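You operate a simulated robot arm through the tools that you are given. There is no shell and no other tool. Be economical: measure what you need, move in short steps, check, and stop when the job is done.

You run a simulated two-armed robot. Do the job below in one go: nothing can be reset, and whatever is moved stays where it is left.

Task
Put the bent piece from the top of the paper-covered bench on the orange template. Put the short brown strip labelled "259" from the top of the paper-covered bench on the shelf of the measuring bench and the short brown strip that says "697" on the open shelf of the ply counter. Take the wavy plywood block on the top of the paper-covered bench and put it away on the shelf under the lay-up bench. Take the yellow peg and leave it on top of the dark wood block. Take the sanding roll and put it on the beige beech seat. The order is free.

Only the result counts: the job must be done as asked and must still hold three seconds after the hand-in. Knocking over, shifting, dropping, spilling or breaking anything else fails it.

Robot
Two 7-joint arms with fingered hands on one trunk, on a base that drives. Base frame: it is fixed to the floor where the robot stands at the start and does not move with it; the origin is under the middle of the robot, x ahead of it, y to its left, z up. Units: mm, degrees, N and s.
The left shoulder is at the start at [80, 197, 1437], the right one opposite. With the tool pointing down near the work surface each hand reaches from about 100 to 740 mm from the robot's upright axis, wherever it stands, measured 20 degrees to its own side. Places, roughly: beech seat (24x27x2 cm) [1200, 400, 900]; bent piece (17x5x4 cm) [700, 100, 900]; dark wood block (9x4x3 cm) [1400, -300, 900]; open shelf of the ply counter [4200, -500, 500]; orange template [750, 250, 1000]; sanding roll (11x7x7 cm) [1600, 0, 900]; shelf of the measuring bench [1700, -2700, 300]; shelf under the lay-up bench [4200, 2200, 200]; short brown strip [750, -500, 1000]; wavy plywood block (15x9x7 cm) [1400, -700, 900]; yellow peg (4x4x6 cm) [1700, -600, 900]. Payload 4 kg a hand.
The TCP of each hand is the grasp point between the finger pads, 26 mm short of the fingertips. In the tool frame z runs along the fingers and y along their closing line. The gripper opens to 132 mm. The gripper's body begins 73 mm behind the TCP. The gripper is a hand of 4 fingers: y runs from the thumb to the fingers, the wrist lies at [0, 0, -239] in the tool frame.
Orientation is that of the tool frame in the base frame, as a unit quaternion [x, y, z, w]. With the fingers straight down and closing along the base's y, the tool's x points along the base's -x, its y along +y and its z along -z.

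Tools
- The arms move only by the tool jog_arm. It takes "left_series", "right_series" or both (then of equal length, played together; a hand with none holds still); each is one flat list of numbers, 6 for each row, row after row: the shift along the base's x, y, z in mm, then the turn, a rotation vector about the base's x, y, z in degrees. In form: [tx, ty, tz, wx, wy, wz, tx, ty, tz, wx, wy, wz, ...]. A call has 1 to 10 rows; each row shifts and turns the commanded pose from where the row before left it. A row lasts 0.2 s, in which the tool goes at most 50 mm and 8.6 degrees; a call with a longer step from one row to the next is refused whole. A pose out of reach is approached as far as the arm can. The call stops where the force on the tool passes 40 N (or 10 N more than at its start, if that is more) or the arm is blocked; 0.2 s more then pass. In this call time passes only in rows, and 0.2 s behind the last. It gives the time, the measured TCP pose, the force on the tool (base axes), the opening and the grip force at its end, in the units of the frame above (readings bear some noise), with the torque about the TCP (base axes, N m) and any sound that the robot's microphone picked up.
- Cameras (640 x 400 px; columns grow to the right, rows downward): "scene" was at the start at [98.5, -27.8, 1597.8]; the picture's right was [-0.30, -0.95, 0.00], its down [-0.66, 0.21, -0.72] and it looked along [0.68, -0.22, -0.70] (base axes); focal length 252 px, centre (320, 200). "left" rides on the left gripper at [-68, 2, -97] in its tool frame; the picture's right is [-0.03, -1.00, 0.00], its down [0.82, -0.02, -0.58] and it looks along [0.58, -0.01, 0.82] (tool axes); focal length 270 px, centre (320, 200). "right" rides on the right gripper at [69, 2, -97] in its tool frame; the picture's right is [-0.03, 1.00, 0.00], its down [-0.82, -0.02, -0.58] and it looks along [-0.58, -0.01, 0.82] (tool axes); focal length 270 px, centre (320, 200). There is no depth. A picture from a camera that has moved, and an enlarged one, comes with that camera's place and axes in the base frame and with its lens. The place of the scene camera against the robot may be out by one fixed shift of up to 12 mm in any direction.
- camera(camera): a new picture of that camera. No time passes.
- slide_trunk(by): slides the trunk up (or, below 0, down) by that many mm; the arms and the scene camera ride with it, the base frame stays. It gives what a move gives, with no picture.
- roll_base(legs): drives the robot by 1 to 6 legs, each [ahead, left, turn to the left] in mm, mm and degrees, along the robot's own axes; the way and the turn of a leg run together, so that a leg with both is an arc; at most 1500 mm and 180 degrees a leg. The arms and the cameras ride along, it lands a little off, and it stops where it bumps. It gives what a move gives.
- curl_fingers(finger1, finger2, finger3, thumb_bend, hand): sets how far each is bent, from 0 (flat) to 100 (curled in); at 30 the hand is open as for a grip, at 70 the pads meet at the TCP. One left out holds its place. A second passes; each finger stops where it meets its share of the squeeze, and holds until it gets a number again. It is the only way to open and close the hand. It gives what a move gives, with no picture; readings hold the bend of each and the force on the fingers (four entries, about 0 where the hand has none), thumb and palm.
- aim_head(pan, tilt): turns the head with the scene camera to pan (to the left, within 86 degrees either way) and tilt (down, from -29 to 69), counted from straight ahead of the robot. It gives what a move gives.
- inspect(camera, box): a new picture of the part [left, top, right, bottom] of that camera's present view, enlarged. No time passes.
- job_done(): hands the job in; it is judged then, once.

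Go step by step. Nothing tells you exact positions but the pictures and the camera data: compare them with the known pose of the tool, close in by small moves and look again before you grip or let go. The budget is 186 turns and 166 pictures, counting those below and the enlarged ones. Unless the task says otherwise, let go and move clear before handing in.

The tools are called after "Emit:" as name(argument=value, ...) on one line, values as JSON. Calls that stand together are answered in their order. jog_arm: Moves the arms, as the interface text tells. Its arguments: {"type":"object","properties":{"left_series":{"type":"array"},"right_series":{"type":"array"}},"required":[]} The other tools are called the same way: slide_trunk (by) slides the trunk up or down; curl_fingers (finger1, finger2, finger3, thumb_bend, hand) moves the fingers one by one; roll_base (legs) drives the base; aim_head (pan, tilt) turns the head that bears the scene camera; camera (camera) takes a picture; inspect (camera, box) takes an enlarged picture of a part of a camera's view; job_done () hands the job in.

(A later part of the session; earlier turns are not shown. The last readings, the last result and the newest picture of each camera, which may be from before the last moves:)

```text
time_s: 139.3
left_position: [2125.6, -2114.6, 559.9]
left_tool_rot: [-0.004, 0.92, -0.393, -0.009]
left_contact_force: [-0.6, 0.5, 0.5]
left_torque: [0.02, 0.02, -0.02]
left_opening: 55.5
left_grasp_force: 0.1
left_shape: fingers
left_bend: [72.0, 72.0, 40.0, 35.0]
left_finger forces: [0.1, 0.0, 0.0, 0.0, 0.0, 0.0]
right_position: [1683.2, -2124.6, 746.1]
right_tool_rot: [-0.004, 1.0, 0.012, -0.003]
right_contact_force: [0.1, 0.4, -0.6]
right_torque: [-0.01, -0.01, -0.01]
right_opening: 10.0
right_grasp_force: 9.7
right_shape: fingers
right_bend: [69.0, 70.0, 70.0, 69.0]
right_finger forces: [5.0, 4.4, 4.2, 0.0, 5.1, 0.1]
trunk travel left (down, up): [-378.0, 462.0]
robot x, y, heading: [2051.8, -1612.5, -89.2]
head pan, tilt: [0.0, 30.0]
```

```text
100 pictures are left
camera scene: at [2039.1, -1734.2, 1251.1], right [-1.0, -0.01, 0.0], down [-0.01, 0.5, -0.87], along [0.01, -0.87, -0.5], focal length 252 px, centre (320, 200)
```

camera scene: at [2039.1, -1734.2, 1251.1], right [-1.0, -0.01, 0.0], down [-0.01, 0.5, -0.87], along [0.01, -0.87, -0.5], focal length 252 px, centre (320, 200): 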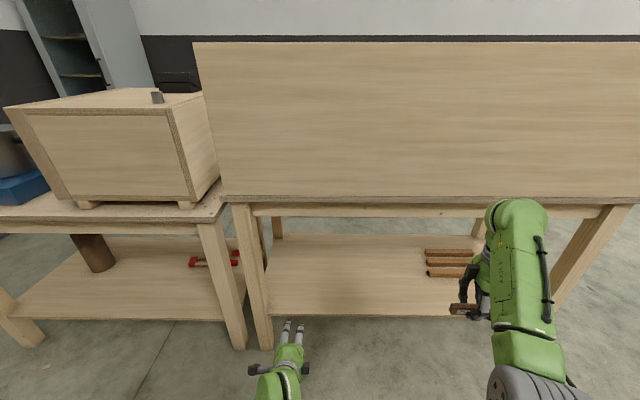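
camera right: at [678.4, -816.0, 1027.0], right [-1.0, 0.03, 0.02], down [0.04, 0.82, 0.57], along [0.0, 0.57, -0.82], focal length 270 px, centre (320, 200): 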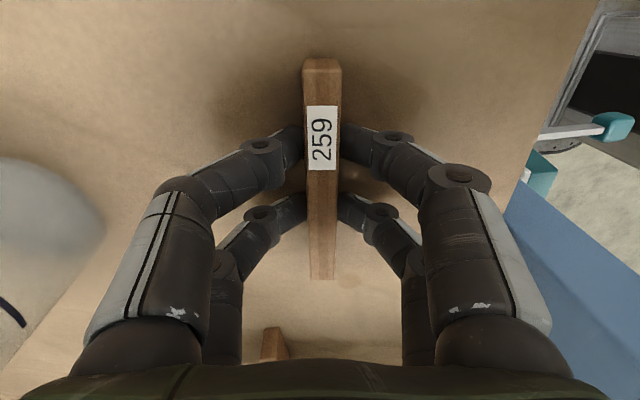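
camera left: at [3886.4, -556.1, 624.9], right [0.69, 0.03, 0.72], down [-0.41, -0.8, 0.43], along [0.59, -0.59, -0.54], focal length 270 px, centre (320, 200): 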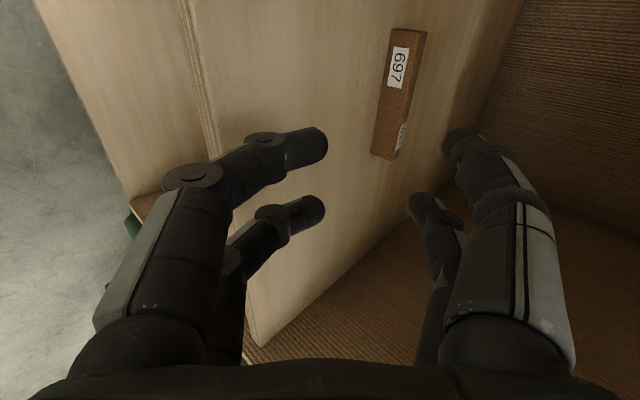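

The measuring bench's shelf is near z 255, its front near y -2450, free around x 1600–2250. I tilt the right hand 45° forward, bring the left hand back and up, and lower the trunk.

Emit:
jog_arm(left_series=[0, 20, 40, 0, 0, 0, 0, 20, 40, 0, 0, 0, 0, 20, 40, 0, 0, 0, 0, 20, 40, 0, 0, 0, 0, 20, 40, 0, 0, 0, 0, 0, 0, 0, 0, 0], right_series=[8, 0, 0, -7.5, 0, 0, 8, 0, 0, -7.5, 0, 0, 8, 0, 0, -7.5, 0, 0, 8, 0, 0, -7.5, 0, 0, 8, 0, 0, -7.5, 0, 0, 8, 0, 0, -7.5, 0, 0])

Emit:
slide_trunk(by=-350)

Emit:
camera(camera="scene")

Emit:
camera(camera="right")

```text
time_s: 140.7
left_position: [2125.7, -2013.1, 760.1]
left_tool_rot: [-0.004, 0.92, -0.392, -0.01]
left_contact_force: [-0.4, -0.3, 0.3]
left_torque: [0.0, 0.02, 0.0]
left_opening: 55.5
left_grasp_force: 0.0
left_shape: fingers
left_bend: [72.0, 72.0, 40.0, 35.0]
left_finger forces: [0.1, 0.1, 0.0, 0.0, 0.0, 0.0]
right_position: [1732.2, -2125.4, 744.5]
right_tool_rot: [-0.002, 0.928, -0.373, -0.003]
right_contact_force: [0.3, 0.4, 0.9]
right_torque: [0.03, -0.01, -0.01]
right_opening: 9.7
right_grasp_force: 9.5
right_shape: fingers
right_bend: [69.0, 70.0, 70.0, 69.0]
right_finger forces: [4.9, 4.3, 4.2, 0.0, 5.0, 0.1]
trunk travel left (down, up): [-378.0, 462.0]
robot x, y, heading: [2050.8, -1610.2, -89.2]
head pan, tilt: [0.0, 30.0]
```

```text
time_s: 144.1
left_position: [2124.8, -2014.2, 409.8]
left_tool_rot: [-0.004, 0.92, -0.392, -0.008]
left_contact_force: [-0.4, -0.3, 0.2]
left_torque: [0.0, -0.03, 0.0]
left_opening: 55.4
left_grasp_force: 0.0
left_shape: fingers
left_bend: [72.0, 72.0, 40.0, 35.0]
left_finger forces: [0.0, 0.0, 0.1, 0.1, 0.0, 0.0]
right_position: [1732.0, -2125.5, 395.6]
right_tool_rot: [-0.003, 0.928, -0.373, -0.004]
right_contact_force: [0.1, -1.3, 0.0]
right_torque: [-0.03, 0.01, -0.01]
right_opening: 9.8
right_grasp_force: 9.7
right_shape: fingers
right_bend: [69.0, 70.0, 70.0, 69.0]
right_finger forces: [4.9, 4.4, 4.1, 0.1, 5.0, 0.0]
trunk travel left (down, up): [-28.0, 812.0]
robot x, y, heading: [2053.3, -1614.4, -89.2]
head pan, tilt: [0.0, 30.0]
```

```text
99 pictures are left
camera scene: at [2039.4, -1734.1, 901.1], right [-1.0, -0.01, 0.0], down [-0.01, 0.5, -0.87], along [0.01, -0.87, -0.5], focal length 252 px, centre (320, 200)
```

scene: 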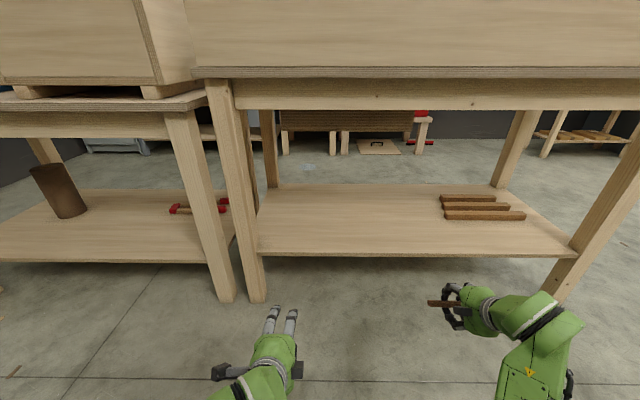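

```text
98 pictures are left
camera right: at [1663.7, -2057.3, 464.7], right [0.02, 0.72, -0.69], down [0.82, 0.39, 0.42], along [0.57, -0.57, -0.58], focal length 270 px, centre (320, 200)
```

right: 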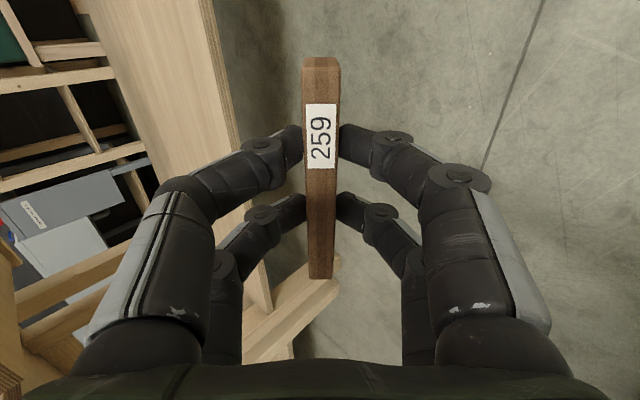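

The shelf is at z≈314, front y≈-2405. I raise the right hand to 425, drive in 320 and reach the rest.

Emit:
jog_arm(right_series=[0, 0, 30, 0, 0, 0])

Emit:
roll_base(legs=[[320, 0, 0]])

Emit:
jog_arm(right_series=[0, -35, 0, 0, 0, 0, 0, -35, 0, 0, 0, 0, 0, -30, 0, 0, 0, 0, 0, 0, -20, 0, 0, 0])

Emit:
camera(camera="scene")

Emit:
camera(camera="right")

```text
time_s: 144.5
left_position: [2126.0, -2012.3, 410.0]
left_tool_rot: [-0.003, 0.92, -0.392, -0.009]
left_contact_force: [0.5, -0.5, -0.4]
left_torque: [-0.01, 0.02, 0.01]
left_opening: 55.3
left_grasp_force: 0.1
left_shape: fingers
left_bend: [72.0, 72.0, 40.0, 35.0]
left_finger forces: [0.0, 0.1, 0.0, 0.0, 0.0, 0.0]
right_position: [1732.9, -2124.4, 425.2]
right_tool_rot: [-0.003, 0.928, -0.373, -0.004]
right_contact_force: [0.2, 0.5, -0.7]
right_torque: [0.02, -0.01, -0.03]
right_opening: 9.9
right_grasp_force: 9.8
right_shape: fingers
right_bend: [69.0, 70.0, 70.0, 69.0]
right_finger forces: [4.8, 4.3, 4.1, 0.1, 4.9, 0.0]
trunk travel left (down, up): [-28.0, 812.0]
robot x, y, heading: [2047.8, -1612.1, -89.3]
head pan, tilt: [0.0, 30.0]
```

```text
time_s: 146.6
left_position: [2127.1, -2332.5, 408.5]
left_tool_rot: [-0.003, 0.92, -0.392, -0.008]
left_contact_force: [-0.1, -1.2, 0.3]
left_torque: [0.0, 0.0, 0.04]
left_opening: 55.3
left_grasp_force: 0.1
left_shape: fingers
left_bend: [72.0, 72.0, 40.0, 35.0]
left_finger forces: [0.0, 0.0, 0.0, 0.0, 0.1, 0.1]
right_position: [1733.2, -2441.2, 424.3]
right_tool_rot: [-0.001, 0.928, -0.372, -0.004]
right_contact_force: [0.3, -0.2, -0.3]
right_torque: [0.01, 0.02, -0.03]
right_opening: 9.8
right_grasp_force: 9.1
right_shape: fingers
right_bend: [69.0, 70.0, 70.0, 69.0]
right_finger forces: [4.9, 4.4, 4.0, 0.0, 5.0, 0.0]
trunk travel left (down, up): [-28.0, 812.0]
robot x, y, heading: [2054.0, -1930.9, -89.4]
head pan, tilt: [0.0, 30.0]
```

```text
time_s: 147.6
left_position: [2126.8, -2332.2, 409.2]
left_tool_rot: [-0.003, 0.92, -0.392, -0.009]
left_contact_force: [0.2, 0.0, 1.0]
left_torque: [0.04, -0.01, -0.04]
left_opening: 55.5
left_grasp_force: 0.0
left_shape: fingers
left_bend: [72.0, 72.0, 40.0, 35.0]
left_finger forces: [0.0, 0.0, 0.1, 0.1, 0.0, 0.0]
right_position: [1734.1, -2541.7, 404.6]
right_tool_rot: [-0.001, 0.928, -0.372, -0.004]
right_contact_force: [0.0, 0.3, 0.5]
right_torque: [0.01, -0.01, 0.01]
right_opening: 9.3
right_grasp_force: 9.1
right_shape: fingers
right_bend: [69.0, 70.0, 70.0, 69.0]
right_finger forces: [4.9, 4.4, 4.1, 0.1, 4.9, 0.0]
trunk travel left (down, up): [-28.0, 812.0]
robot x, y, heading: [2053.0, -1929.0, -89.2]
head pan, tilt: [0.0, 30.0]
```

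```text
97 pictures are left
camera scene: at [2042.2, -2052.5, 901.1], right [-1.0, -0.01, 0.0], down [0.0, 0.5, -0.87], along [0.01, -0.87, -0.5], focal length 252 px, centre (320, 200)
```

scene: 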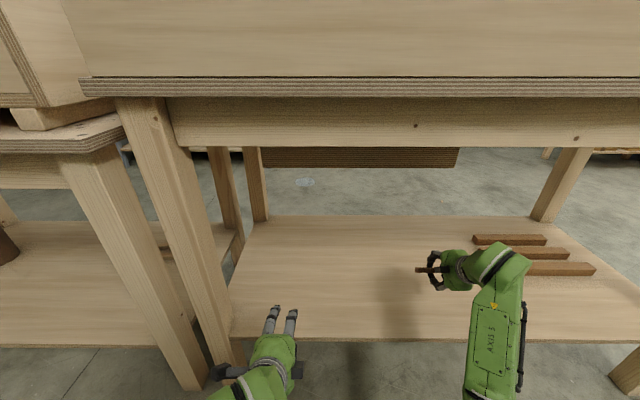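

```text
96 pictures are left
camera right: at [1667.0, -2474.6, 473.9], right [0.02, 0.72, -0.69], down [0.82, 0.38, 0.42], along [0.57, -0.58, -0.58], focal length 270 px, centre (320, 200)
```

right: 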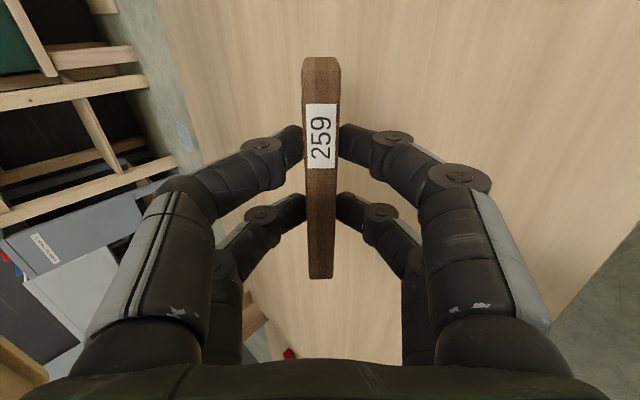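

The strip is above the shelf. Lower slowly until contact.

Emit:
jog_arm(right_series=[0, 0, -6, 0, 0, 0, 0, 0, -6, 0, 0, 0, 0, 0, -6, 0, 0, 0, 0, 0, -4, 0, 0, 0, 0, 0, -4, 0, 0, 0])

```text
time_s: 148.8
left_position: [2126.9, -2332.4, 409.5]
left_tool_rot: [-0.002, 0.92, -0.392, -0.009]
left_contact_force: [-0.2, -0.3, -0.7]
left_torque: [0.01, -0.02, 0.0]
left_opening: 55.3
left_grasp_force: 0.2
left_shape: fingers
left_bend: [72.0, 72.0, 40.0, 35.0]
left_finger forces: [0.0, 0.0, 0.1, 0.0, 0.0, 0.0]
right_position: [1734.7, -2541.8, 378.9]
right_tool_rot: [-0.001, 0.928, -0.373, -0.004]
right_contact_force: [-1.2, 0.7, 0.4]
right_torque: [-0.03, 0.02, 0.0]
right_opening: 9.8
right_grasp_force: 9.4
right_shape: fingers
right_bend: [69.0, 70.0, 70.0, 69.0]
right_finger forces: [4.9, 4.5, 4.1, 0.0, 5.0, 0.0]
trunk travel left (down, up): [-28.0, 812.0]
robot x, y, heading: [2050.1, -1927.3, -89.4]
head pan, tilt: [0.0, 30.0]
```

Emit:
jog_arm(right_series=[0, 0, -5, 0, 0, 0, 0, 0, -5, 0, 0, 0, 0, 0, -5, 0, 0, 0, 0, 0, -4, 0, 0, 0, 0, 0, -4, 0, 0, 0])

Emit:
camera(camera="right")

```text
time_s: 150.0
left_position: [2127.9, -2332.2, 409.2]
left_tool_rot: [-0.003, 0.92, -0.393, -0.009]
left_contact_force: [0.2, -0.5, -0.2]
left_torque: [-0.02, -0.01, 0.0]
left_opening: 55.4
left_grasp_force: 0.0
left_shape: fingers
left_bend: [72.0, 72.0, 40.0, 35.0]
left_finger forces: [0.0, 0.1, 0.1, 0.0, 0.0, 0.1]
right_position: [1732.4, -2542.5, 355.3]
right_tool_rot: [-0.001, 0.928, -0.372, -0.004]
right_contact_force: [1.1, -0.8, -0.1]
right_torque: [0.01, -0.01, 0.0]
right_opening: 9.7
right_grasp_force: 9.3
right_shape: fingers
right_bend: [69.0, 70.0, 70.0, 69.0]
right_finger forces: [4.9, 4.3, 4.1, 0.0, 5.0, 0.1]
trunk travel left (down, up): [-28.0, 812.0]
robot x, y, heading: [2052.8, -1926.6, -89.4]
head pan, tilt: [0.0, 30.0]
```

```text
95 pictures are left
camera right: at [1665.1, -2474.0, 425.6], right [0.02, 0.72, -0.69], down [0.82, 0.38, 0.42], along [0.57, -0.58, -0.58], focal length 270 px, centre (320, 200)
```

right: 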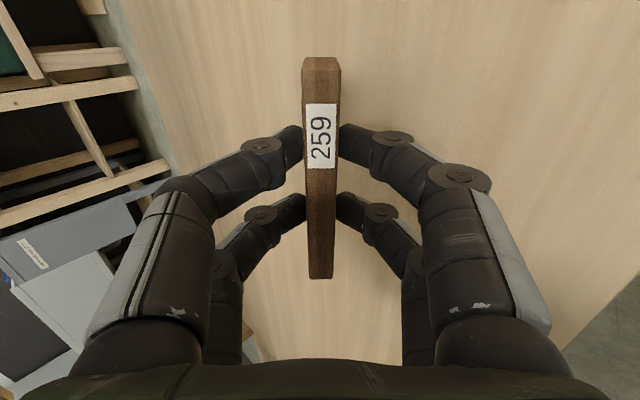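

Emit:
jog_arm(right_series=[0, 0, -5, 0, 0, 0, 0, 0, -5, 0, 0, 0, 0, 0, -5, 0, 0, 0, 0, 0, -5, 0, 0, 0, 0, 0, -5, 0, 0, 0])

Emit:
camera(camera="right")

```text
time_s: 151.2
left_position: [2128.0, -2332.1, 409.2]
left_tool_rot: [-0.003, 0.92, -0.392, -0.009]
left_contact_force: [-0.3, 0.3, 0.4]
left_torque: [-0.02, 0.0, -0.03]
left_opening: 55.5
left_grasp_force: 0.1
left_shape: fingers
left_bend: [72.0, 72.0, 40.0, 35.0]
left_finger forces: [0.0, 0.0, 0.1, 0.0, 0.0, 0.0]
right_position: [1733.8, -2544.6, 330.0]
right_tool_rot: [0.0, 0.928, -0.372, -0.004]
right_contact_force: [0.8, -0.2, 0.3]
right_torque: [-0.01, 0.0, -0.04]
right_opening: 9.8
right_grasp_force: 9.0
right_shape: fingers
right_bend: [69.0, 70.0, 70.0, 69.0]
right_finger forces: [4.9, 4.5, 4.1, 0.0, 5.1, 0.0]
trunk travel left (down, up): [-28.0, 812.0]
robot x, y, heading: [2052.1, -1925.5, -89.7]
head pan, tilt: [0.0, 30.0]
```

```text
94 pictures are left
camera right: at [1665.8, -2474.1, 400.6], right [0.02, 0.72, -0.69], down [0.82, 0.38, 0.42], along [0.57, -0.58, -0.58], focal length 270 px, centre (320, 200)
```

right: 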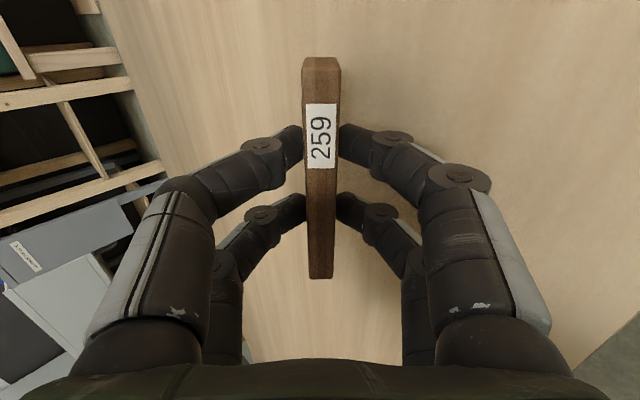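

Emit:
jog_arm(right_series=[0, 0, -4, 0, 0, 0, 0, 0, -4, 0, 0, 0, 0, 0, -4, 0, 0, 0, 0, 0, -4, 0, 0, 0, 0, 0, -4, 0, 0, 0])

Emit:
inspect(camera="scene", box=[340, 200, 560, 350])

```text
time_s: 152.4
left_position: [2126.0, -2332.3, 409.4]
left_tool_rot: [-0.003, 0.92, -0.392, -0.008]
left_contact_force: [0.4, 0.8, 1.3]
left_torque: [0.02, 0.01, -0.01]
left_opening: 55.5
left_grasp_force: 0.0
left_shape: fingers
left_bend: [72.0, 72.0, 40.0, 35.0]
left_finger forces: [0.0, 0.0, 0.0, 0.0, 0.0, 0.0]
right_position: [1732.4, -2541.8, 311.6]
right_tool_rot: [-0.001, 0.928, -0.372, -0.004]
right_contact_force: [0.1, 0.4, 1.1]
right_torque: [0.03, 0.0, -0.03]
right_opening: 9.9
right_grasp_force: 9.6
right_shape: fingers
right_bend: [69.0, 70.0, 70.0, 69.0]
right_finger forces: [5.9, 4.5, 4.3, 0.0, 5.2, 0.1]
trunk travel left (down, up): [-28.0, 812.0]
robot x, y, heading: [2050.1, -1928.6, -89.5]
head pan, tilt: [0.0, 30.0]
```

```text
2.67 times, centred on (450, 275) of scene
camera zoom: at [2042.3, -2052.4, 901.1], right [-1.0, -0.01, 0.0], down [0.0, 0.5, -0.87], along [0.01, -0.87, -0.5], focal length 672 px, centre (-27, 0)
```

zoom: 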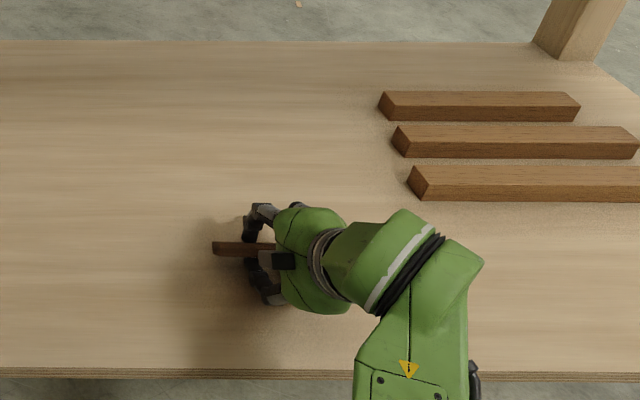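

Finger 1 just starts to feel the shelf. I open the thumb and finger 3, the upper side.

Emit:
curl_fingers(hand="right", finger3=40, thumb_bend=38)

Emit:
camera(camera="right")

```text
time_s: 153.4
left_position: [2126.6, -2332.4, 409.4]
left_tool_rot: [-0.003, 0.92, -0.392, -0.01]
left_contact_force: [0.1, -0.2, 0.3]
left_torque: [-0.06, 0.02, -0.01]
left_opening: 55.4
left_grasp_force: 0.1
left_shape: fingers
left_bend: [72.0, 72.0, 40.0, 35.0]
left_finger forces: [0.0, 0.0, 0.0, 0.1, 0.0, 0.1]
right_position: [1732.5, -2542.0, 311.5]
right_tool_rot: [0.0, 0.928, -0.372, -0.004]
right_contact_force: [0.0, -0.6, 0.4]
right_torque: [0.01, -0.01, 0.01]
right_opening: 50.4
right_grasp_force: 0.0
right_shape: fingers
right_bend: [72.0, 72.0, 40.0, 38.0]
right_finger forces: [0.0, 0.1, 0.0, 0.0, 0.0, 0.0]
trunk travel left (down, up): [-28.0, 812.0]
robot x, y, heading: [2049.8, -1930.3, -89.7]
head pan, tilt: [0.0, 30.0]
```

```text
92 pictures are left
camera right: at [1665.1, -2473.8, 380.6], right [0.02, 0.72, -0.69], down [0.82, 0.38, 0.42], along [0.57, -0.58, -0.58], focal length 270 px, centre (320, 200)
```

right: 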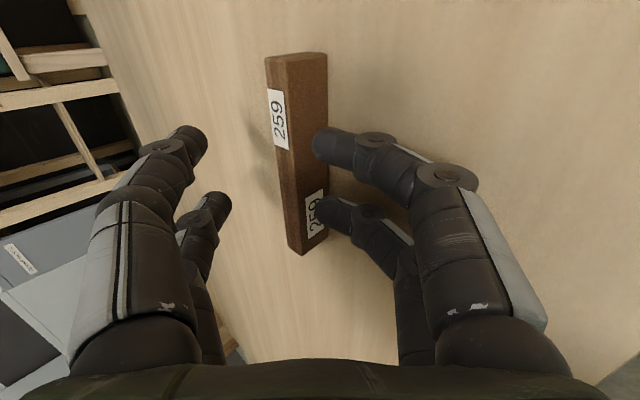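

The strip is released. I withdraw backward and up, then check.

Emit:
jog_arm(right_series=[0, 12, 12, 0, 0, 0, 0, 22, 22, 0, 0, 0, 0, 30, 25, 0, 0, 0, 0, 40, 20, 0, 0, 0, 0, 40, 0, 0, 0, 0, 0, 30, 0, 0, 0, 0])

Emit:
camera(camera="scene")

```text
time_s: 154.8
left_position: [2125.6, -2330.9, 408.7]
left_tool_rot: [-0.003, 0.92, -0.393, -0.01]
left_contact_force: [0.1, 0.1, 0.1]
left_torque: [0.0, 0.04, 0.05]
left_opening: 55.5
left_grasp_force: 0.0
left_shape: fingers
left_bend: [72.0, 72.0, 40.0, 35.0]
left_finger forces: [0.0, 0.0, 0.0, 0.0, 0.0, 0.1]
right_position: [1731.9, -2367.3, 390.0]
right_tool_rot: [0.0, 0.928, -0.372, -0.005]
right_contact_force: [0.5, 0.4, 1.1]
right_torque: [0.01, 0.02, -0.03]
right_opening: 50.6
right_grasp_force: 0.2
right_shape: fingers
right_bend: [72.0, 72.0, 40.0, 38.0]
right_finger forces: [0.0, 0.0, 0.0, 0.1, 0.0, 0.0]
trunk travel left (down, up): [-28.0, 812.0]
robot x, y, heading: [2049.4, -1929.5, -89.7]
head pan, tilt: [0.0, 30.0]
```

```text
91 pictures are left
camera scene: at [2042.2, -2052.4, 901.1], right [-1.0, -0.01, 0.0], down [0.0, 0.5, -0.87], along [0.01, -0.87, -0.5], focal length 252 px, centre (320, 200)
```

scene: 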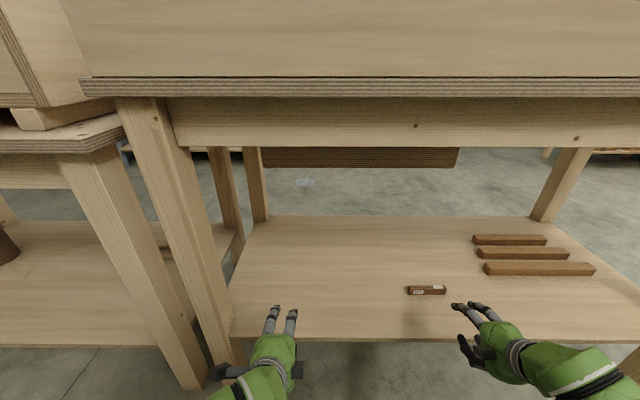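

259 lies on the measuring bench's shelf. I back out, raise the trunk, straighten both hands and drive to the far side of the paper-covered bench.

Emit:
roll_base(legs=[[-350, 0, 0]])

Emit:
slide_trunk(by=400)

Emit:
slide_trunk(by=300)

Emit:
jog_arm(left_series=[0, 0, 10, 7.7, 0, 0, 0, 0, 10, 7.7, 0, 0, 0, 0, 10, 7.7, 0, 0, 0, 0, 10, 7.7, 0, 0, 0, 0, 10, 7.7, 0, 0, 0, 0, 10, 7.7, 0, 0], right_series=[0, 0, 10, 7.3, 0, 0, 0, 0, 10, 7.3, 0, 0, 0, 0, 10, 7.3, 0, 0, 0, 0, 10, 7.3, 0, 0, 0, 0, 10, 7.3, 0, 0, 0, 0, 10, 7.2, 0, 0])

Emit:
roll_base(legs=[[0, 800, 0], [0, 0, -90], [0, 900, 0]])

```text
time_s: 157.1
left_position: [2124.5, -1986.1, 409.7]
left_tool_rot: [-0.003, 0.92, -0.392, -0.009]
left_contact_force: [-0.5, 0.7, -0.1]
left_torque: [0.0, 0.02, 0.0]
left_opening: 55.6
left_grasp_force: 0.1
left_shape: fingers
left_bend: [72.0, 72.0, 40.0, 35.0]
left_finger forces: [0.0, 0.1, 0.0, 0.1, 0.0, 0.0]
right_position: [1730.6, -2022.1, 390.4]
right_tool_rot: [-0.002, 0.928, -0.373, -0.003]
right_contact_force: [0.2, -0.6, 0.6]
right_torque: [0.01, 0.04, -0.01]
right_opening: 50.8
right_grasp_force: 0.0
right_shape: fingers
right_bend: [72.0, 72.0, 40.0, 38.0]
right_finger forces: [0.0, 0.0, 0.0, 0.0, 0.1, 0.0]
trunk travel left (down, up): [-28.0, 812.0]
robot x, y, heading: [2048.2, -1581.5, -89.5]
head pan, tilt: [0.0, 30.0]
```

```text
time_s: 160.9
left_position: [2124.7, -1985.3, 809.0]
left_tool_rot: [-0.004, 0.92, -0.392, -0.01]
left_contact_force: [-0.5, -0.4, 0.9]
left_torque: [-0.02, -0.03, -0.03]
left_opening: 55.7
left_grasp_force: 0.1
left_shape: fingers
left_bend: [72.0, 72.0, 40.0, 35.0]
left_finger forces: [0.0, 0.0, 0.0, 0.0, 0.0, 0.1]
right_position: [1730.9, -2021.5, 790.8]
right_tool_rot: [-0.002, 0.928, -0.372, -0.004]
right_contact_force: [-0.6, -0.2, 0.8]
right_torque: [0.02, 0.04, 0.02]
right_opening: 50.7
right_grasp_force: 0.1
right_shape: fingers
right_bend: [72.0, 72.0, 40.0, 38.0]
right_finger forces: [0.0, 0.0, 0.0, 0.0, 0.0, 0.0]
trunk travel left (down, up): [-428.0, 412.0]
robot x, y, heading: [2048.7, -1579.0, -89.4]
head pan, tilt: [0.0, 30.0]
```

```text
time_s: 163.9
left_position: [2124.8, -1985.5, 1108.5]
left_tool_rot: [-0.004, 0.92, -0.392, -0.009]
left_contact_force: [-0.4, -0.2, 0.5]
left_torque: [-0.01, 0.03, 0.03]
left_opening: 55.5
left_grasp_force: 0.1
left_shape: fingers
left_bend: [72.0, 72.0, 40.0, 35.0]
left_finger forces: [0.1, 0.1, 0.0, 0.0, 0.1, 0.1]
right_position: [1729.9, -2021.4, 1089.9]
right_tool_rot: [-0.002, 0.928, -0.372, -0.004]
right_contact_force: [0.2, -0.1, 0.0]
right_torque: [-0.03, 0.0, 0.02]
right_opening: 50.5
right_grasp_force: 0.1
right_shape: fingers
right_bend: [72.0, 72.0, 40.0, 38.0]
right_finger forces: [0.0, 0.1, 0.1, 0.0, 0.1, 0.0]
trunk travel left (down, up): [-728.0, 112.0]
robot x, y, heading: [2048.2, -1582.8, -89.4]
head pan, tilt: [0.0, 30.0]
```

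```text
time_s: 165.3
left_position: [2112.8, -2037.7, 1024.7]
left_tool_rot: [-0.008, 1.0, 0.002, -0.006]
left_contact_force: [0.0, 0.0, -0.9]
left_torque: [-0.01, 0.0, 0.0]
left_opening: 55.6
left_grasp_force: 0.2
left_shape: fingers
left_bend: [72.0, 72.0, 40.0, 35.0]
left_finger forces: [0.1, 0.0, 0.0, 0.0, 0.1, 0.0]
left hand out of reach, approached as far as the arm can: row 3, 4, 5, 6
right_position: [1713.4, -2080.5, 1053.8]
right_tool_rot: [-0.004, 1.0, 0.001, -0.002]
right_contact_force: [0.6, -0.5, -0.2]
right_torque: [-0.01, -0.01, 0.0]
right_opening: 50.8
right_grasp_force: 0.0
right_shape: fingers
right_bend: [72.0, 72.0, 40.0, 38.0]
right_finger forces: [0.0, 0.0, 0.0, 0.0, 0.0, 0.0]
right hand out of reach, approached as far as the arm can: row 3, 4, 5, 6
trunk travel left (down, up): [-728.0, 112.0]
robot x, y, heading: [2046.2, -1580.2, -89.4]
head pan, tilt: [0.0, 30.0]
```

```text
time_s: 176.3
left_position: [2382.7, -2217.9, 1023.7]
left_tool_rot: [0.706, 0.708, 0.005, -0.004]
left_contact_force: [0.2, -1.2, 0.0]
left_torque: [0.02, 0.01, 0.0]
left_opening: 55.4
left_grasp_force: 0.1
left_shape: fingers
left_bend: [72.0, 72.0, 40.0, 35.0]
left_finger forces: [0.0, 0.0, 0.1, 0.0, 0.0, 0.0]
right_position: [2347.6, -1816.2, 1055.6]
right_tool_rot: [0.711, 0.703, 0.003, -0.002]
right_contact_force: [-0.7, -0.3, 0.5]
right_torque: [0.02, 0.01, -0.01]
right_opening: 50.6
right_grasp_force: 0.0
right_shape: fingers
right_bend: [72.0, 72.0, 40.0, 38.0]
right_finger forces: [0.0, 0.0, 0.0, 0.0, 0.0, 0.0]
trunk travel left (down, up): [-728.0, 112.0]
robot x, y, heading: [2833.6, -2157.2, 179.4]
head pan, tilt: [0.0, 30.0]
stopped in leg 3: the robot was blocked; the commanded pose is now the measured one
```

I drove the wrong way and bumped against the neighbouring table; I look at it, then move away.

Emit:
aim_head(pan=80, tilt=40)

Emit:
camera(camera="scene")

```text
time_s: 177.8
left_position: [2382.8, -2214.7, 1024.5]
left_tool_rot: [0.707, 0.707, 0.005, -0.003]
left_contact_force: [0.1, 1.0, -0.7]
left_torque: [0.0, 0.02, 0.02]
left_opening: 55.5
left_grasp_force: 0.1
left_shape: fingers
left_bend: [72.0, 72.0, 40.0, 35.0]
left_finger forces: [0.0, 0.1, 0.0, 0.0, 0.0, 0.1]
right_position: [2347.6, -1812.6, 1054.6]
right_tool_rot: [0.711, 0.703, 0.002, -0.001]
right_contact_force: [-0.6, -0.3, 0.2]
right_torque: [-0.01, 0.01, 0.02]
right_opening: 50.9
right_grasp_force: 0.1
right_shape: fingers
right_bend: [72.0, 72.0, 40.0, 38.0]
right_finger forces: [0.1, 0.0, 0.0, 0.0, 0.0, 0.0]
trunk travel left (down, up): [-728.0, 112.0]
robot x, y, heading: [2831.7, -2153.5, 179.7]
head pan, tilt: [80.0, 40.0]
```

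```text
90 pictures are left
camera scene: at [2780.0, -2241.5, 1585.7], right [-0.98, 0.18, 0.0], down [0.12, 0.63, -0.77], along [-0.14, -0.75, -0.64], focal length 252 px, centre (320, 200)
```

scene: 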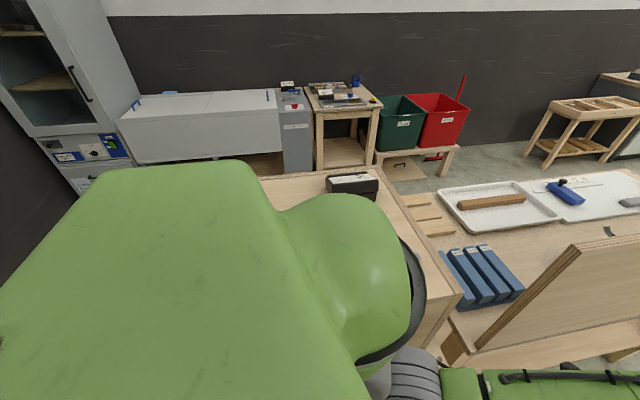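

Nothing looks toppled. I move away to the right, to the far side of the paper-covered bench, and look at both.

Emit:
roll_base(legs=[[0, -500, 0]])

Emit:
camera(camera="scene")

Emit:
roll_base(legs=[[0, -970, 0.3]])

Emit:
aim_head(pan=0, tilt=40)

Emit:
camera(camera="scene")

```text
time_s: 180.8
left_position: [2387.6, -1702.3, 1022.5]
left_tool_rot: [0.71, 0.704, 0.006, -0.004]
left_contact_force: [0.2, -0.3, -0.4]
left_torque: [0.0, -0.03, 0.02]
left_opening: 55.8
left_grasp_force: 0.0
left_shape: fingers
left_bend: [72.0, 72.0, 40.0, 35.0]
left_finger forces: [0.0, 0.1, 0.1, 0.1, 0.1, 0.0]
right_position: [2357.3, -1300.2, 1055.3]
right_tool_rot: [0.715, 0.7, 0.002, -0.002]
right_contact_force: [-0.1, 0.4, 0.4]
right_torque: [-0.05, 0.0, 0.03]
right_opening: 50.6
right_grasp_force: 0.0
right_shape: fingers
right_bend: [72.0, 72.0, 40.0, 38.0]
right_finger forces: [0.0, 0.0, 0.0, 0.0, 0.1, 0.0]
trunk travel left (down, up): [-728.0, 112.0]
robot x, y, heading: [2841.4, -1646.0, 178.9]
head pan, tilt: [80.0, 40.0]
```

```text
89 pictures are left
camera scene: at [2785.3, -1735.1, 1585.6], right [-0.98, 0.19, 0.0], down [0.12, 0.63, -0.77], along [-0.15, -0.75, -0.64], focal length 252 px, centre (320, 200)
```

scene: 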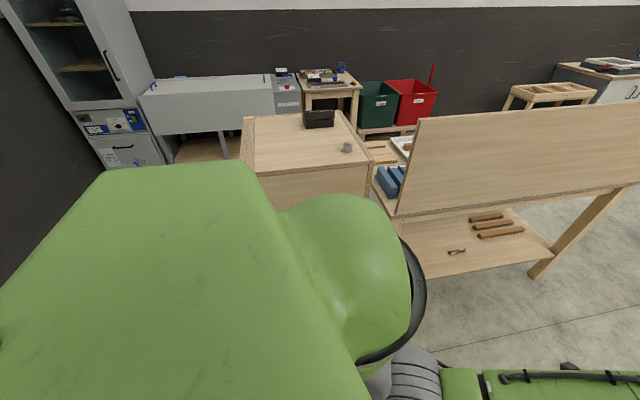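

```text
time_s: 185.8
left_position: [2395.0, -749.3, 1024.5]
left_tool_rot: [0.703, 0.711, 0.005, -0.004]
left_contact_force: [-1.2, -0.7, 0.0]
left_torque: [0.02, 0.02, 0.0]
left_opening: 55.6
left_grasp_force: 0.1
left_shape: fingers
left_bend: [72.0, 72.0, 40.0, 35.0]
left_finger forces: [0.0, 0.0, 0.0, 0.0, 0.1, 0.0]
right_position: [2355.7, -349.5, 1053.8]
right_tool_rot: [0.707, 0.707, 0.002, -0.003]
right_contact_force: [-0.3, 0.3, 0.2]
right_torque: [0.01, -0.03, -0.01]
right_opening: 50.9
right_grasp_force: 0.1
right_shape: fingers
right_bend: [72.0, 72.0, 40.0, 38.0]
right_finger forces: [0.1, 0.0, 0.0, 0.0, 0.0, 0.0]
trunk travel left (down, up): [-728.0, 112.0]
robot x, y, heading: [2850.2, -683.2, -179.7]
head pan, tilt: [80.0, 40.0]
```

```text
time_s: 187.4
left_position: [2394.9, -747.5, 1023.4]
left_tool_rot: [0.703, 0.711, 0.005, -0.003]
left_contact_force: [0.4, -0.4, 0.6]
left_torque: [0.03, 0.01, 0.01]
left_opening: 55.4
left_grasp_force: 0.0
left_shape: fingers
left_bend: [72.0, 72.0, 40.0, 35.0]
left_finger forces: [0.0, 0.0, 0.0, 0.0, 0.0, 0.0]
right_position: [2355.1, -347.8, 1055.0]
right_tool_rot: [0.707, 0.708, 0.001, -0.001]
right_contact_force: [0.3, 0.2, 0.5]
right_torque: [-0.01, 0.02, -0.02]
right_opening: 50.5
right_grasp_force: 0.1
right_shape: fingers
right_bend: [72.0, 72.0, 40.0, 38.0]
right_finger forces: [0.0, 0.0, 0.0, 0.1, 0.0, 0.0]
trunk travel left (down, up): [-728.0, 112.0]
robot x, y, heading: [2845.4, -684.8, -179.5]
head pan, tilt: [0.0, 40.0]
```

```text
88 pictures are left
camera scene: at [2722.4, -687.6, 1585.7], right [-0.01, 1.0, 0.0], down [0.64, 0.0, -0.77], along [-0.77, 0.0, -0.64], focal length 252 px, centre (320, 200)
```

scene: 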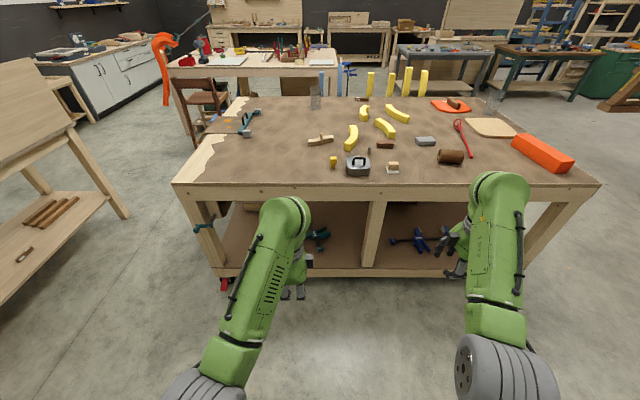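

From here I see the far side well: wavy block ≈[1380,-688], yellow peg ≈[1614,-616], dark block ≈[1415,-318], sanding roll ≈[1575,-14], seat ≈[1150,415]. I drive up to the bench edge and look from near.

Emit:
jog_arm(left_series=[0, 0, 30, 0, 0, 0, 0, 0, 30, 0, 0, 0], right_series=[0, 0, 15, 0, 0, 0, 0, 0, 15, 0, 0, 0])

Emit:
roll_base(legs=[[0, -185, 0], [690, 0, -0.5]])

Emit:
aim_head(pan=0, tilt=50)

Emit:
camera(camera="scene")

Emit:
inspect(camera="scene", box=[200, 60, 400, 185])

```text
time_s: 188.0
left_position: [2365.5, -739.1, 1046.4]
left_tool_rot: [0.703, 0.711, 0.005, -0.003]
left_contact_force: [0.2, 0.9, -0.1]
left_torque: [0.03, 0.0, -0.04]
left_opening: 55.3
left_grasp_force: 0.0
left_shape: fingers
left_bend: [72.0, 72.0, 40.0, 35.0]
left_finger forces: [0.0, 0.1, 0.0, 0.0, 0.1, 0.0]
left hand out of reach, approached as far as the arm can: row 1, 2
right_position: [2341.5, -343.6, 1071.2]
right_tool_rot: [0.707, 0.707, 0.002, -0.002]
right_contact_force: [-0.2, -0.6, -0.5]
right_torque: [0.04, -0.04, 0.01]
right_opening: 50.7
right_grasp_force: 0.0
right_shape: fingers
right_bend: [72.0, 72.0, 40.0, 38.0]
right_finger forces: [0.1, 0.1, 0.0, 0.1, 0.0, 0.0]
right hand out of reach, approached as far as the arm can: row 1, 2
trunk travel left (down, up): [-728.0, 112.0]
robot x, y, heading: [2846.3, -680.7, -179.6]
head pan, tilt: [0.0, 40.0]
```

```text
time_s: 192.9
left_position: [1673.4, -547.0, 1046.7]
left_tool_rot: [0.708, 0.706, 0.004, -0.004]
left_contact_force: [1.1, 0.1, -0.4]
left_torque: [0.01, 0.01, 0.01]
left_opening: 55.5
left_grasp_force: 0.2
left_shape: fingers
left_bend: [72.0, 72.0, 40.0, 35.0]
left_finger forces: [0.0, 0.1, 0.0, 0.1, 0.0, 0.0]
right_position: [1652.7, -151.2, 1073.5]
right_tool_rot: [0.711, 0.703, 0.001, -0.002]
right_contact_force: [-0.2, 0.5, 0.0]
right_torque: [-0.01, 0.07, -0.03]
right_opening: 50.6
right_grasp_force: 0.1
right_shape: fingers
right_bend: [72.0, 72.0, 40.0, 38.0]
right_finger forces: [0.0, 0.1, 0.0, 0.0, 0.1, 0.0]
trunk travel left (down, up): [-728.0, 112.0]
robot x, y, heading: [2155.2, -497.9, 179.5]
head pan, tilt: [0.0, 40.0]
```

```text
time_s: 193.6
left_position: [1672.2, -548.5, 1046.9]
left_tool_rot: [0.707, 0.707, 0.005, -0.003]
left_contact_force: [0.1, -0.5, 0.5]
left_torque: [0.02, -0.03, 0.01]
left_opening: 55.6
left_grasp_force: 0.0
left_shape: fingers
left_bend: [72.0, 72.0, 40.0, 35.0]
left_finger forces: [0.1, 0.0, 0.0, 0.0, 0.0, 0.0]
right_position: [1651.8, -151.4, 1072.1]
right_tool_rot: [0.712, 0.703, 0.002, -0.002]
right_contact_force: [0.3, 0.2, -0.8]
right_torque: [-0.05, 0.0, 0.0]
right_opening: 50.8
right_grasp_force: 0.0
right_shape: fingers
right_bend: [72.0, 72.0, 40.0, 38.0]
right_finger forces: [0.0, 0.0, 0.0, 0.0, 0.0, 0.1]
trunk travel left (down, up): [-728.0, 112.0]
robot x, y, heading: [2151.1, -498.3, 179.5]
head pan, tilt: [0.0, 50.0]
```

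```text
87 pictures are left
camera scene: at [2035.4, -500.9, 1571.6], right [0.01, 1.0, 0.0], down [0.77, -0.01, -0.64], along [-0.64, 0.01, -0.77], focal length 252 px, centre (320, 200)
```

scene: 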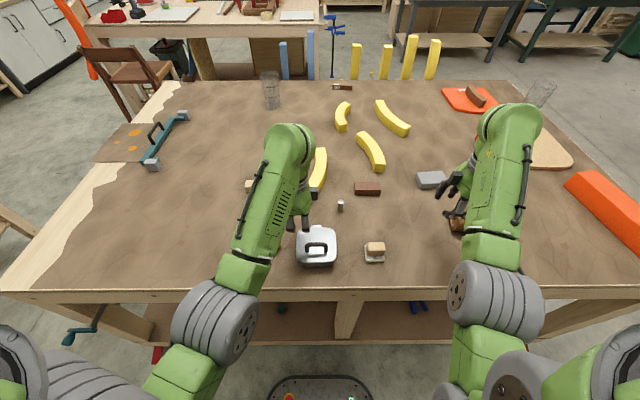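

```text
3.20 times, centred on (300, 122) of scene
camera zoom: at [2035.4, -500.9, 1571.6], right [0.01, 1.0, 0.0], down [0.77, -0.01, -0.64], along [-0.64, 0.01, -0.77], focal length 806 px, centre (384, 448)
```

zoom: 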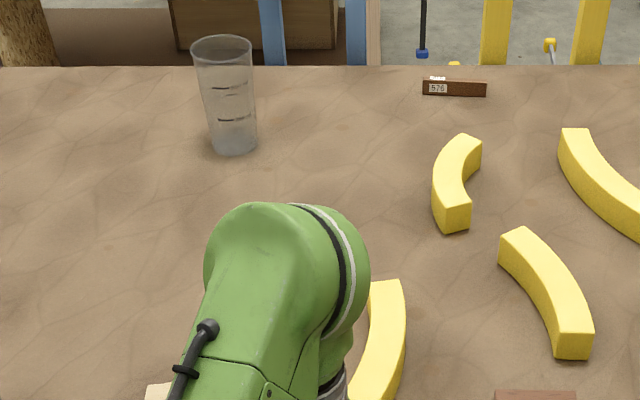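

Emit:
camera(camera="left")

Emit:
camera(camera="right")

```text
85 pictures are left
camera left: at [1673.1, -615.9, 1143.2], right [-1.0, -0.02, 0.0], down [-0.02, 0.81, 0.59], along [-0.01, 0.59, -0.81], focal length 270 px, centre (320, 200)
```

left: 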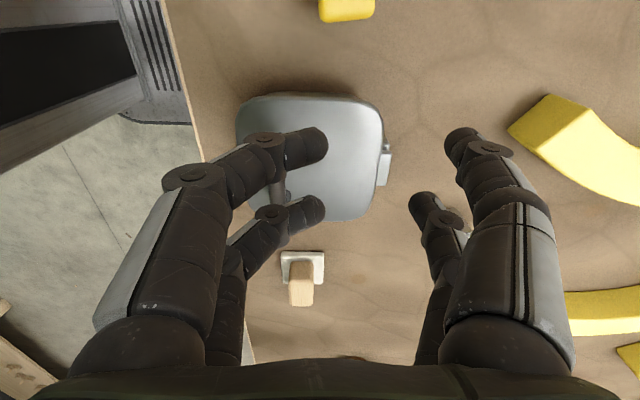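

```text
84 pictures are left
camera right: at [1654.2, -83.4, 1169.2], right [1.0, -0.04, 0.0], down [-0.03, -0.82, 0.57], along [-0.02, -0.57, -0.82], focal length 270 px, centre (320, 200)
```

right: 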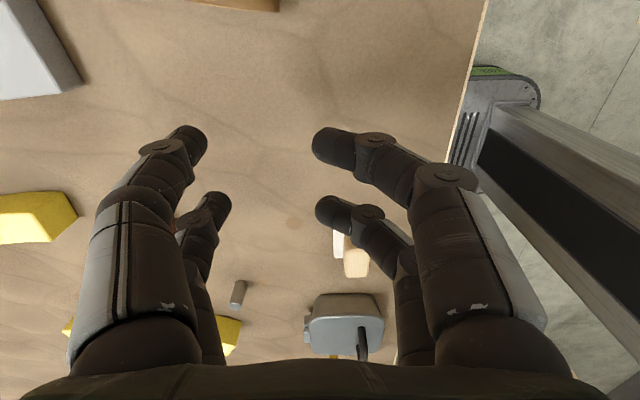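

The left hand is above the metal box; the yellow peg is near [1658,-614]. I open the left hand and move it over the peg.

Emit:
curl_fingers(hand="left", finger1=35, finger2=35, finger3=35, thumb_bend=35)

Emit:
jog_arm(left_series=[-5, -22, 0, 0, 0, 0, -5, -22, 0, 0, 0, 0, -5, -22, 0, 0, 0, 0])

Emit:
camera(camera="left")

```text
time_s: 194.6
left_position: [1672.0, -547.1, 1047.2]
left_tool_rot: [0.708, 0.706, 0.005, -0.003]
left_contact_force: [0.3, 0.1, -0.7]
left_torque: [0.01, -0.01, -0.01]
left_opening: 116.0
left_grasp_force: 0.0
left_shape: fingers
left_bend: [35.0, 35.0, 35.0, 35.0]
left_finger forces: [0.0, 0.0, 0.0, 0.0, 0.1, 0.0]
right_position: [1652.2, -152.0, 1072.1]
right_tool_rot: [0.711, 0.703, 0.002, -0.003]
right_contact_force: [-0.5, 0.1, -0.1]
right_torque: [-0.03, 0.02, 0.0]
right_opening: 50.6
right_grasp_force: 0.2
right_shape: fingers
right_bend: [72.0, 72.0, 40.0, 38.0]
right_finger forces: [0.1, 0.0, 0.1, 0.0, 0.0, 0.0]
trunk travel left (down, up): [-728.0, 112.0]
robot x, y, heading: [2151.9, -500.1, 179.6]
head pan, tilt: [0.0, 50.0]
```

```text
time_s: 195.4
left_position: [1654.9, -613.3, 1044.7]
left_tool_rot: [0.708, 0.707, 0.005, -0.003]
left_contact_force: [0.4, 0.4, 0.0]
left_torque: [0.02, -0.01, -0.01]
left_opening: 116.1
left_grasp_force: 0.1
left_shape: fingers
left_bend: [35.0, 35.0, 35.0, 35.0]
left_finger forces: [0.0, 0.0, 0.1, 0.1, 0.0, 0.0]
right_position: [1651.1, -152.1, 1072.0]
right_tool_rot: [0.712, 0.702, 0.001, -0.002]
right_contact_force: [0.6, -0.1, 0.9]
right_torque: [-0.01, -0.04, -0.05]
right_opening: 50.6
right_grasp_force: 0.1
right_shape: fingers
right_bend: [72.0, 72.0, 40.0, 38.0]
right_finger forces: [0.0, 0.0, 0.0, 0.1, 0.0, 0.1]
trunk travel left (down, up): [-728.0, 112.0]
robot x, y, heading: [2152.6, -500.8, 179.5]
head pan, tilt: [0.0, 50.0]
```

```text
83 pictures are left
camera left: at [1656.3, -682.5, 1141.0], right [-1.0, -0.02, 0.0], down [-0.02, 0.81, 0.59], along [-0.01, 0.59, -0.81], focal length 270 px, centre (320, 200)
```

left: 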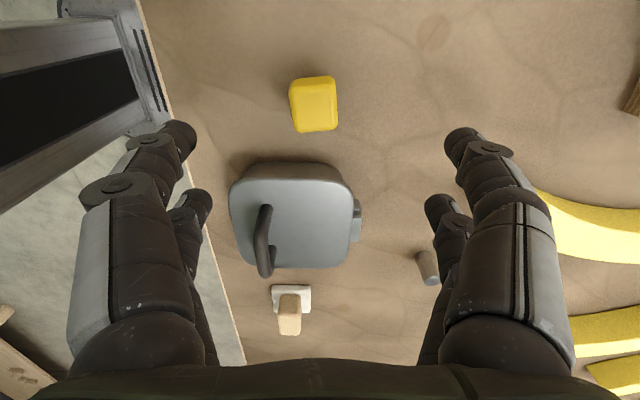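

The peg is at about [1660,-622], with the metal box close behind it. I lower the hand slightly offset away from the box.

Emit:
curl_fingers(hand="left", finger1=45, finger2=45, finger3=45, thumb_bend=45)

Emit:
jog_arm(left_series=[4, -12, -20, 0, 0, 0, 0, 0, -25, 0, 0, 0])

Emit:
camera(camera="left")

```text
time_s: 196.4
left_position: [1655.7, -613.4, 1043.7]
left_tool_rot: [0.708, 0.706, 0.005, -0.003]
left_contact_force: [-0.5, -0.9, -0.3]
left_torque: [0.0, 0.01, 0.02]
left_opening: 83.6
left_grasp_force: 0.0
left_shape: fingers
left_bend: [45.0, 45.0, 45.0, 45.0]
left_finger forces: [0.0, 0.1, 0.0, 0.0, 0.1, 0.1]
right_position: [1651.3, -151.6, 1071.8]
right_tool_rot: [0.711, 0.703, 0.0, -0.002]
right_contact_force: [0.9, -0.8, -0.5]
right_torque: [-0.05, 0.0, 0.0]
right_opening: 50.8
right_grasp_force: 0.2
right_shape: fingers
right_bend: [72.0, 72.0, 40.0, 38.0]
right_finger forces: [0.1, 0.0, 0.1, 0.0, 0.0, 0.1]
trunk travel left (down, up): [-728.0, 112.0]
robot x, y, heading: [2153.9, -500.1, 179.4]
head pan, tilt: [0.0, 50.0]
```

```text
time_s: 197.0
left_position: [1660.4, -625.6, 1000.5]
left_tool_rot: [0.708, 0.706, 0.005, -0.003]
left_contact_force: [0.0, -0.6, -0.4]
left_torque: [-0.01, -0.02, 0.03]
left_opening: 83.8
left_grasp_force: 0.0
left_shape: fingers
left_bend: [45.0, 45.0, 45.0, 45.0]
left_finger forces: [0.0, 0.1, 0.0, 0.1, 0.1, 0.0]
right_position: [1651.9, -152.4, 1072.0]
right_tool_rot: [0.712, 0.702, 0.002, -0.001]
right_contact_force: [0.4, 0.8, -0.1]
right_torque: [-0.03, 0.01, -0.02]
right_opening: 50.5
right_grasp_force: 0.1
right_shape: fingers
right_bend: [72.0, 72.0, 40.0, 38.0]
right_finger forces: [0.1, 0.0, 0.0, 0.0, 0.0, 0.0]
trunk travel left (down, up): [-728.0, 112.0]
robot x, y, heading: [2152.3, -497.0, 179.6]
head pan, tilt: [0.0, 50.0]
```

```text
82 pictures are left
camera left: at [1661.8, -694.3, 1097.5], right [-1.0, -0.02, 0.0], down [-0.02, 0.81, 0.59], along [-0.01, 0.59, -0.81], focal length 270 px, centre (320, 200)
```

left: 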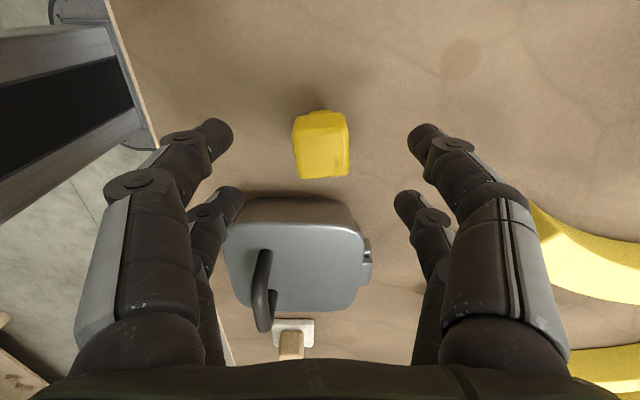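

Emit:
jog_arm(left_series=[0, -6, -10, 0, 0, 0, 0, 0, -15, 0, 0, 0, 0, 0, -15, 0, 0, 0, 0, 0, -10, 0, 0, 0])

Emit:
camera(camera="left")

```text
time_s: 198.0
left_position: [1660.9, -632.2, 951.8]
left_tool_rot: [0.708, 0.707, 0.005, -0.004]
left_contact_force: [-0.1, 0.1, 0.0]
left_torque: [-0.01, 0.0, 0.0]
left_opening: 83.3
left_grasp_force: 0.1
left_shape: fingers
left_bend: [45.0, 45.0, 45.0, 45.0]
left_finger forces: [0.0, 0.1, 0.1, 0.1, 0.1, 0.0]
right_position: [1652.4, -152.0, 1071.8]
right_tool_rot: [0.711, 0.703, 0.001, -0.002]
right_contact_force: [-0.4, 0.2, -0.9]
right_torque: [0.0, 0.0, -0.01]
right_opening: 50.6
right_grasp_force: 0.1
right_shape: fingers
right_bend: [72.0, 72.0, 40.0, 38.0]
right_finger forces: [0.0, 0.1, 0.0, 0.0, 0.0, 0.0]
trunk travel left (down, up): [-728.0, 112.0]
robot x, y, heading: [2151.2, -497.5, 179.6]
head pan, tilt: [0.0, 50.0]
```

```text
81 pictures are left
camera left: at [1662.0, -700.2, 1047.5], right [-1.0, -0.02, 0.0], down [-0.02, 0.81, 0.59], along [-0.01, 0.59, -0.81], focal length 270 px, centre (320, 200)
```

left: 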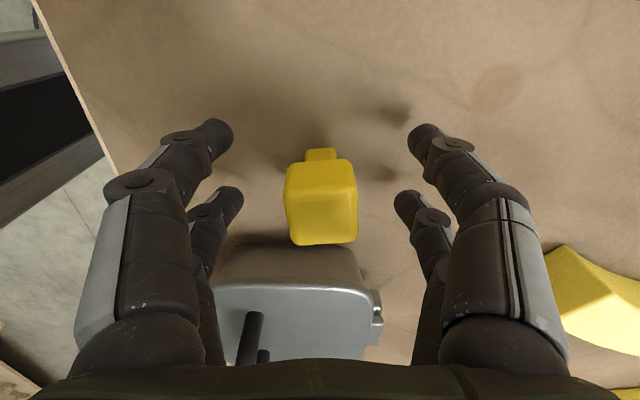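

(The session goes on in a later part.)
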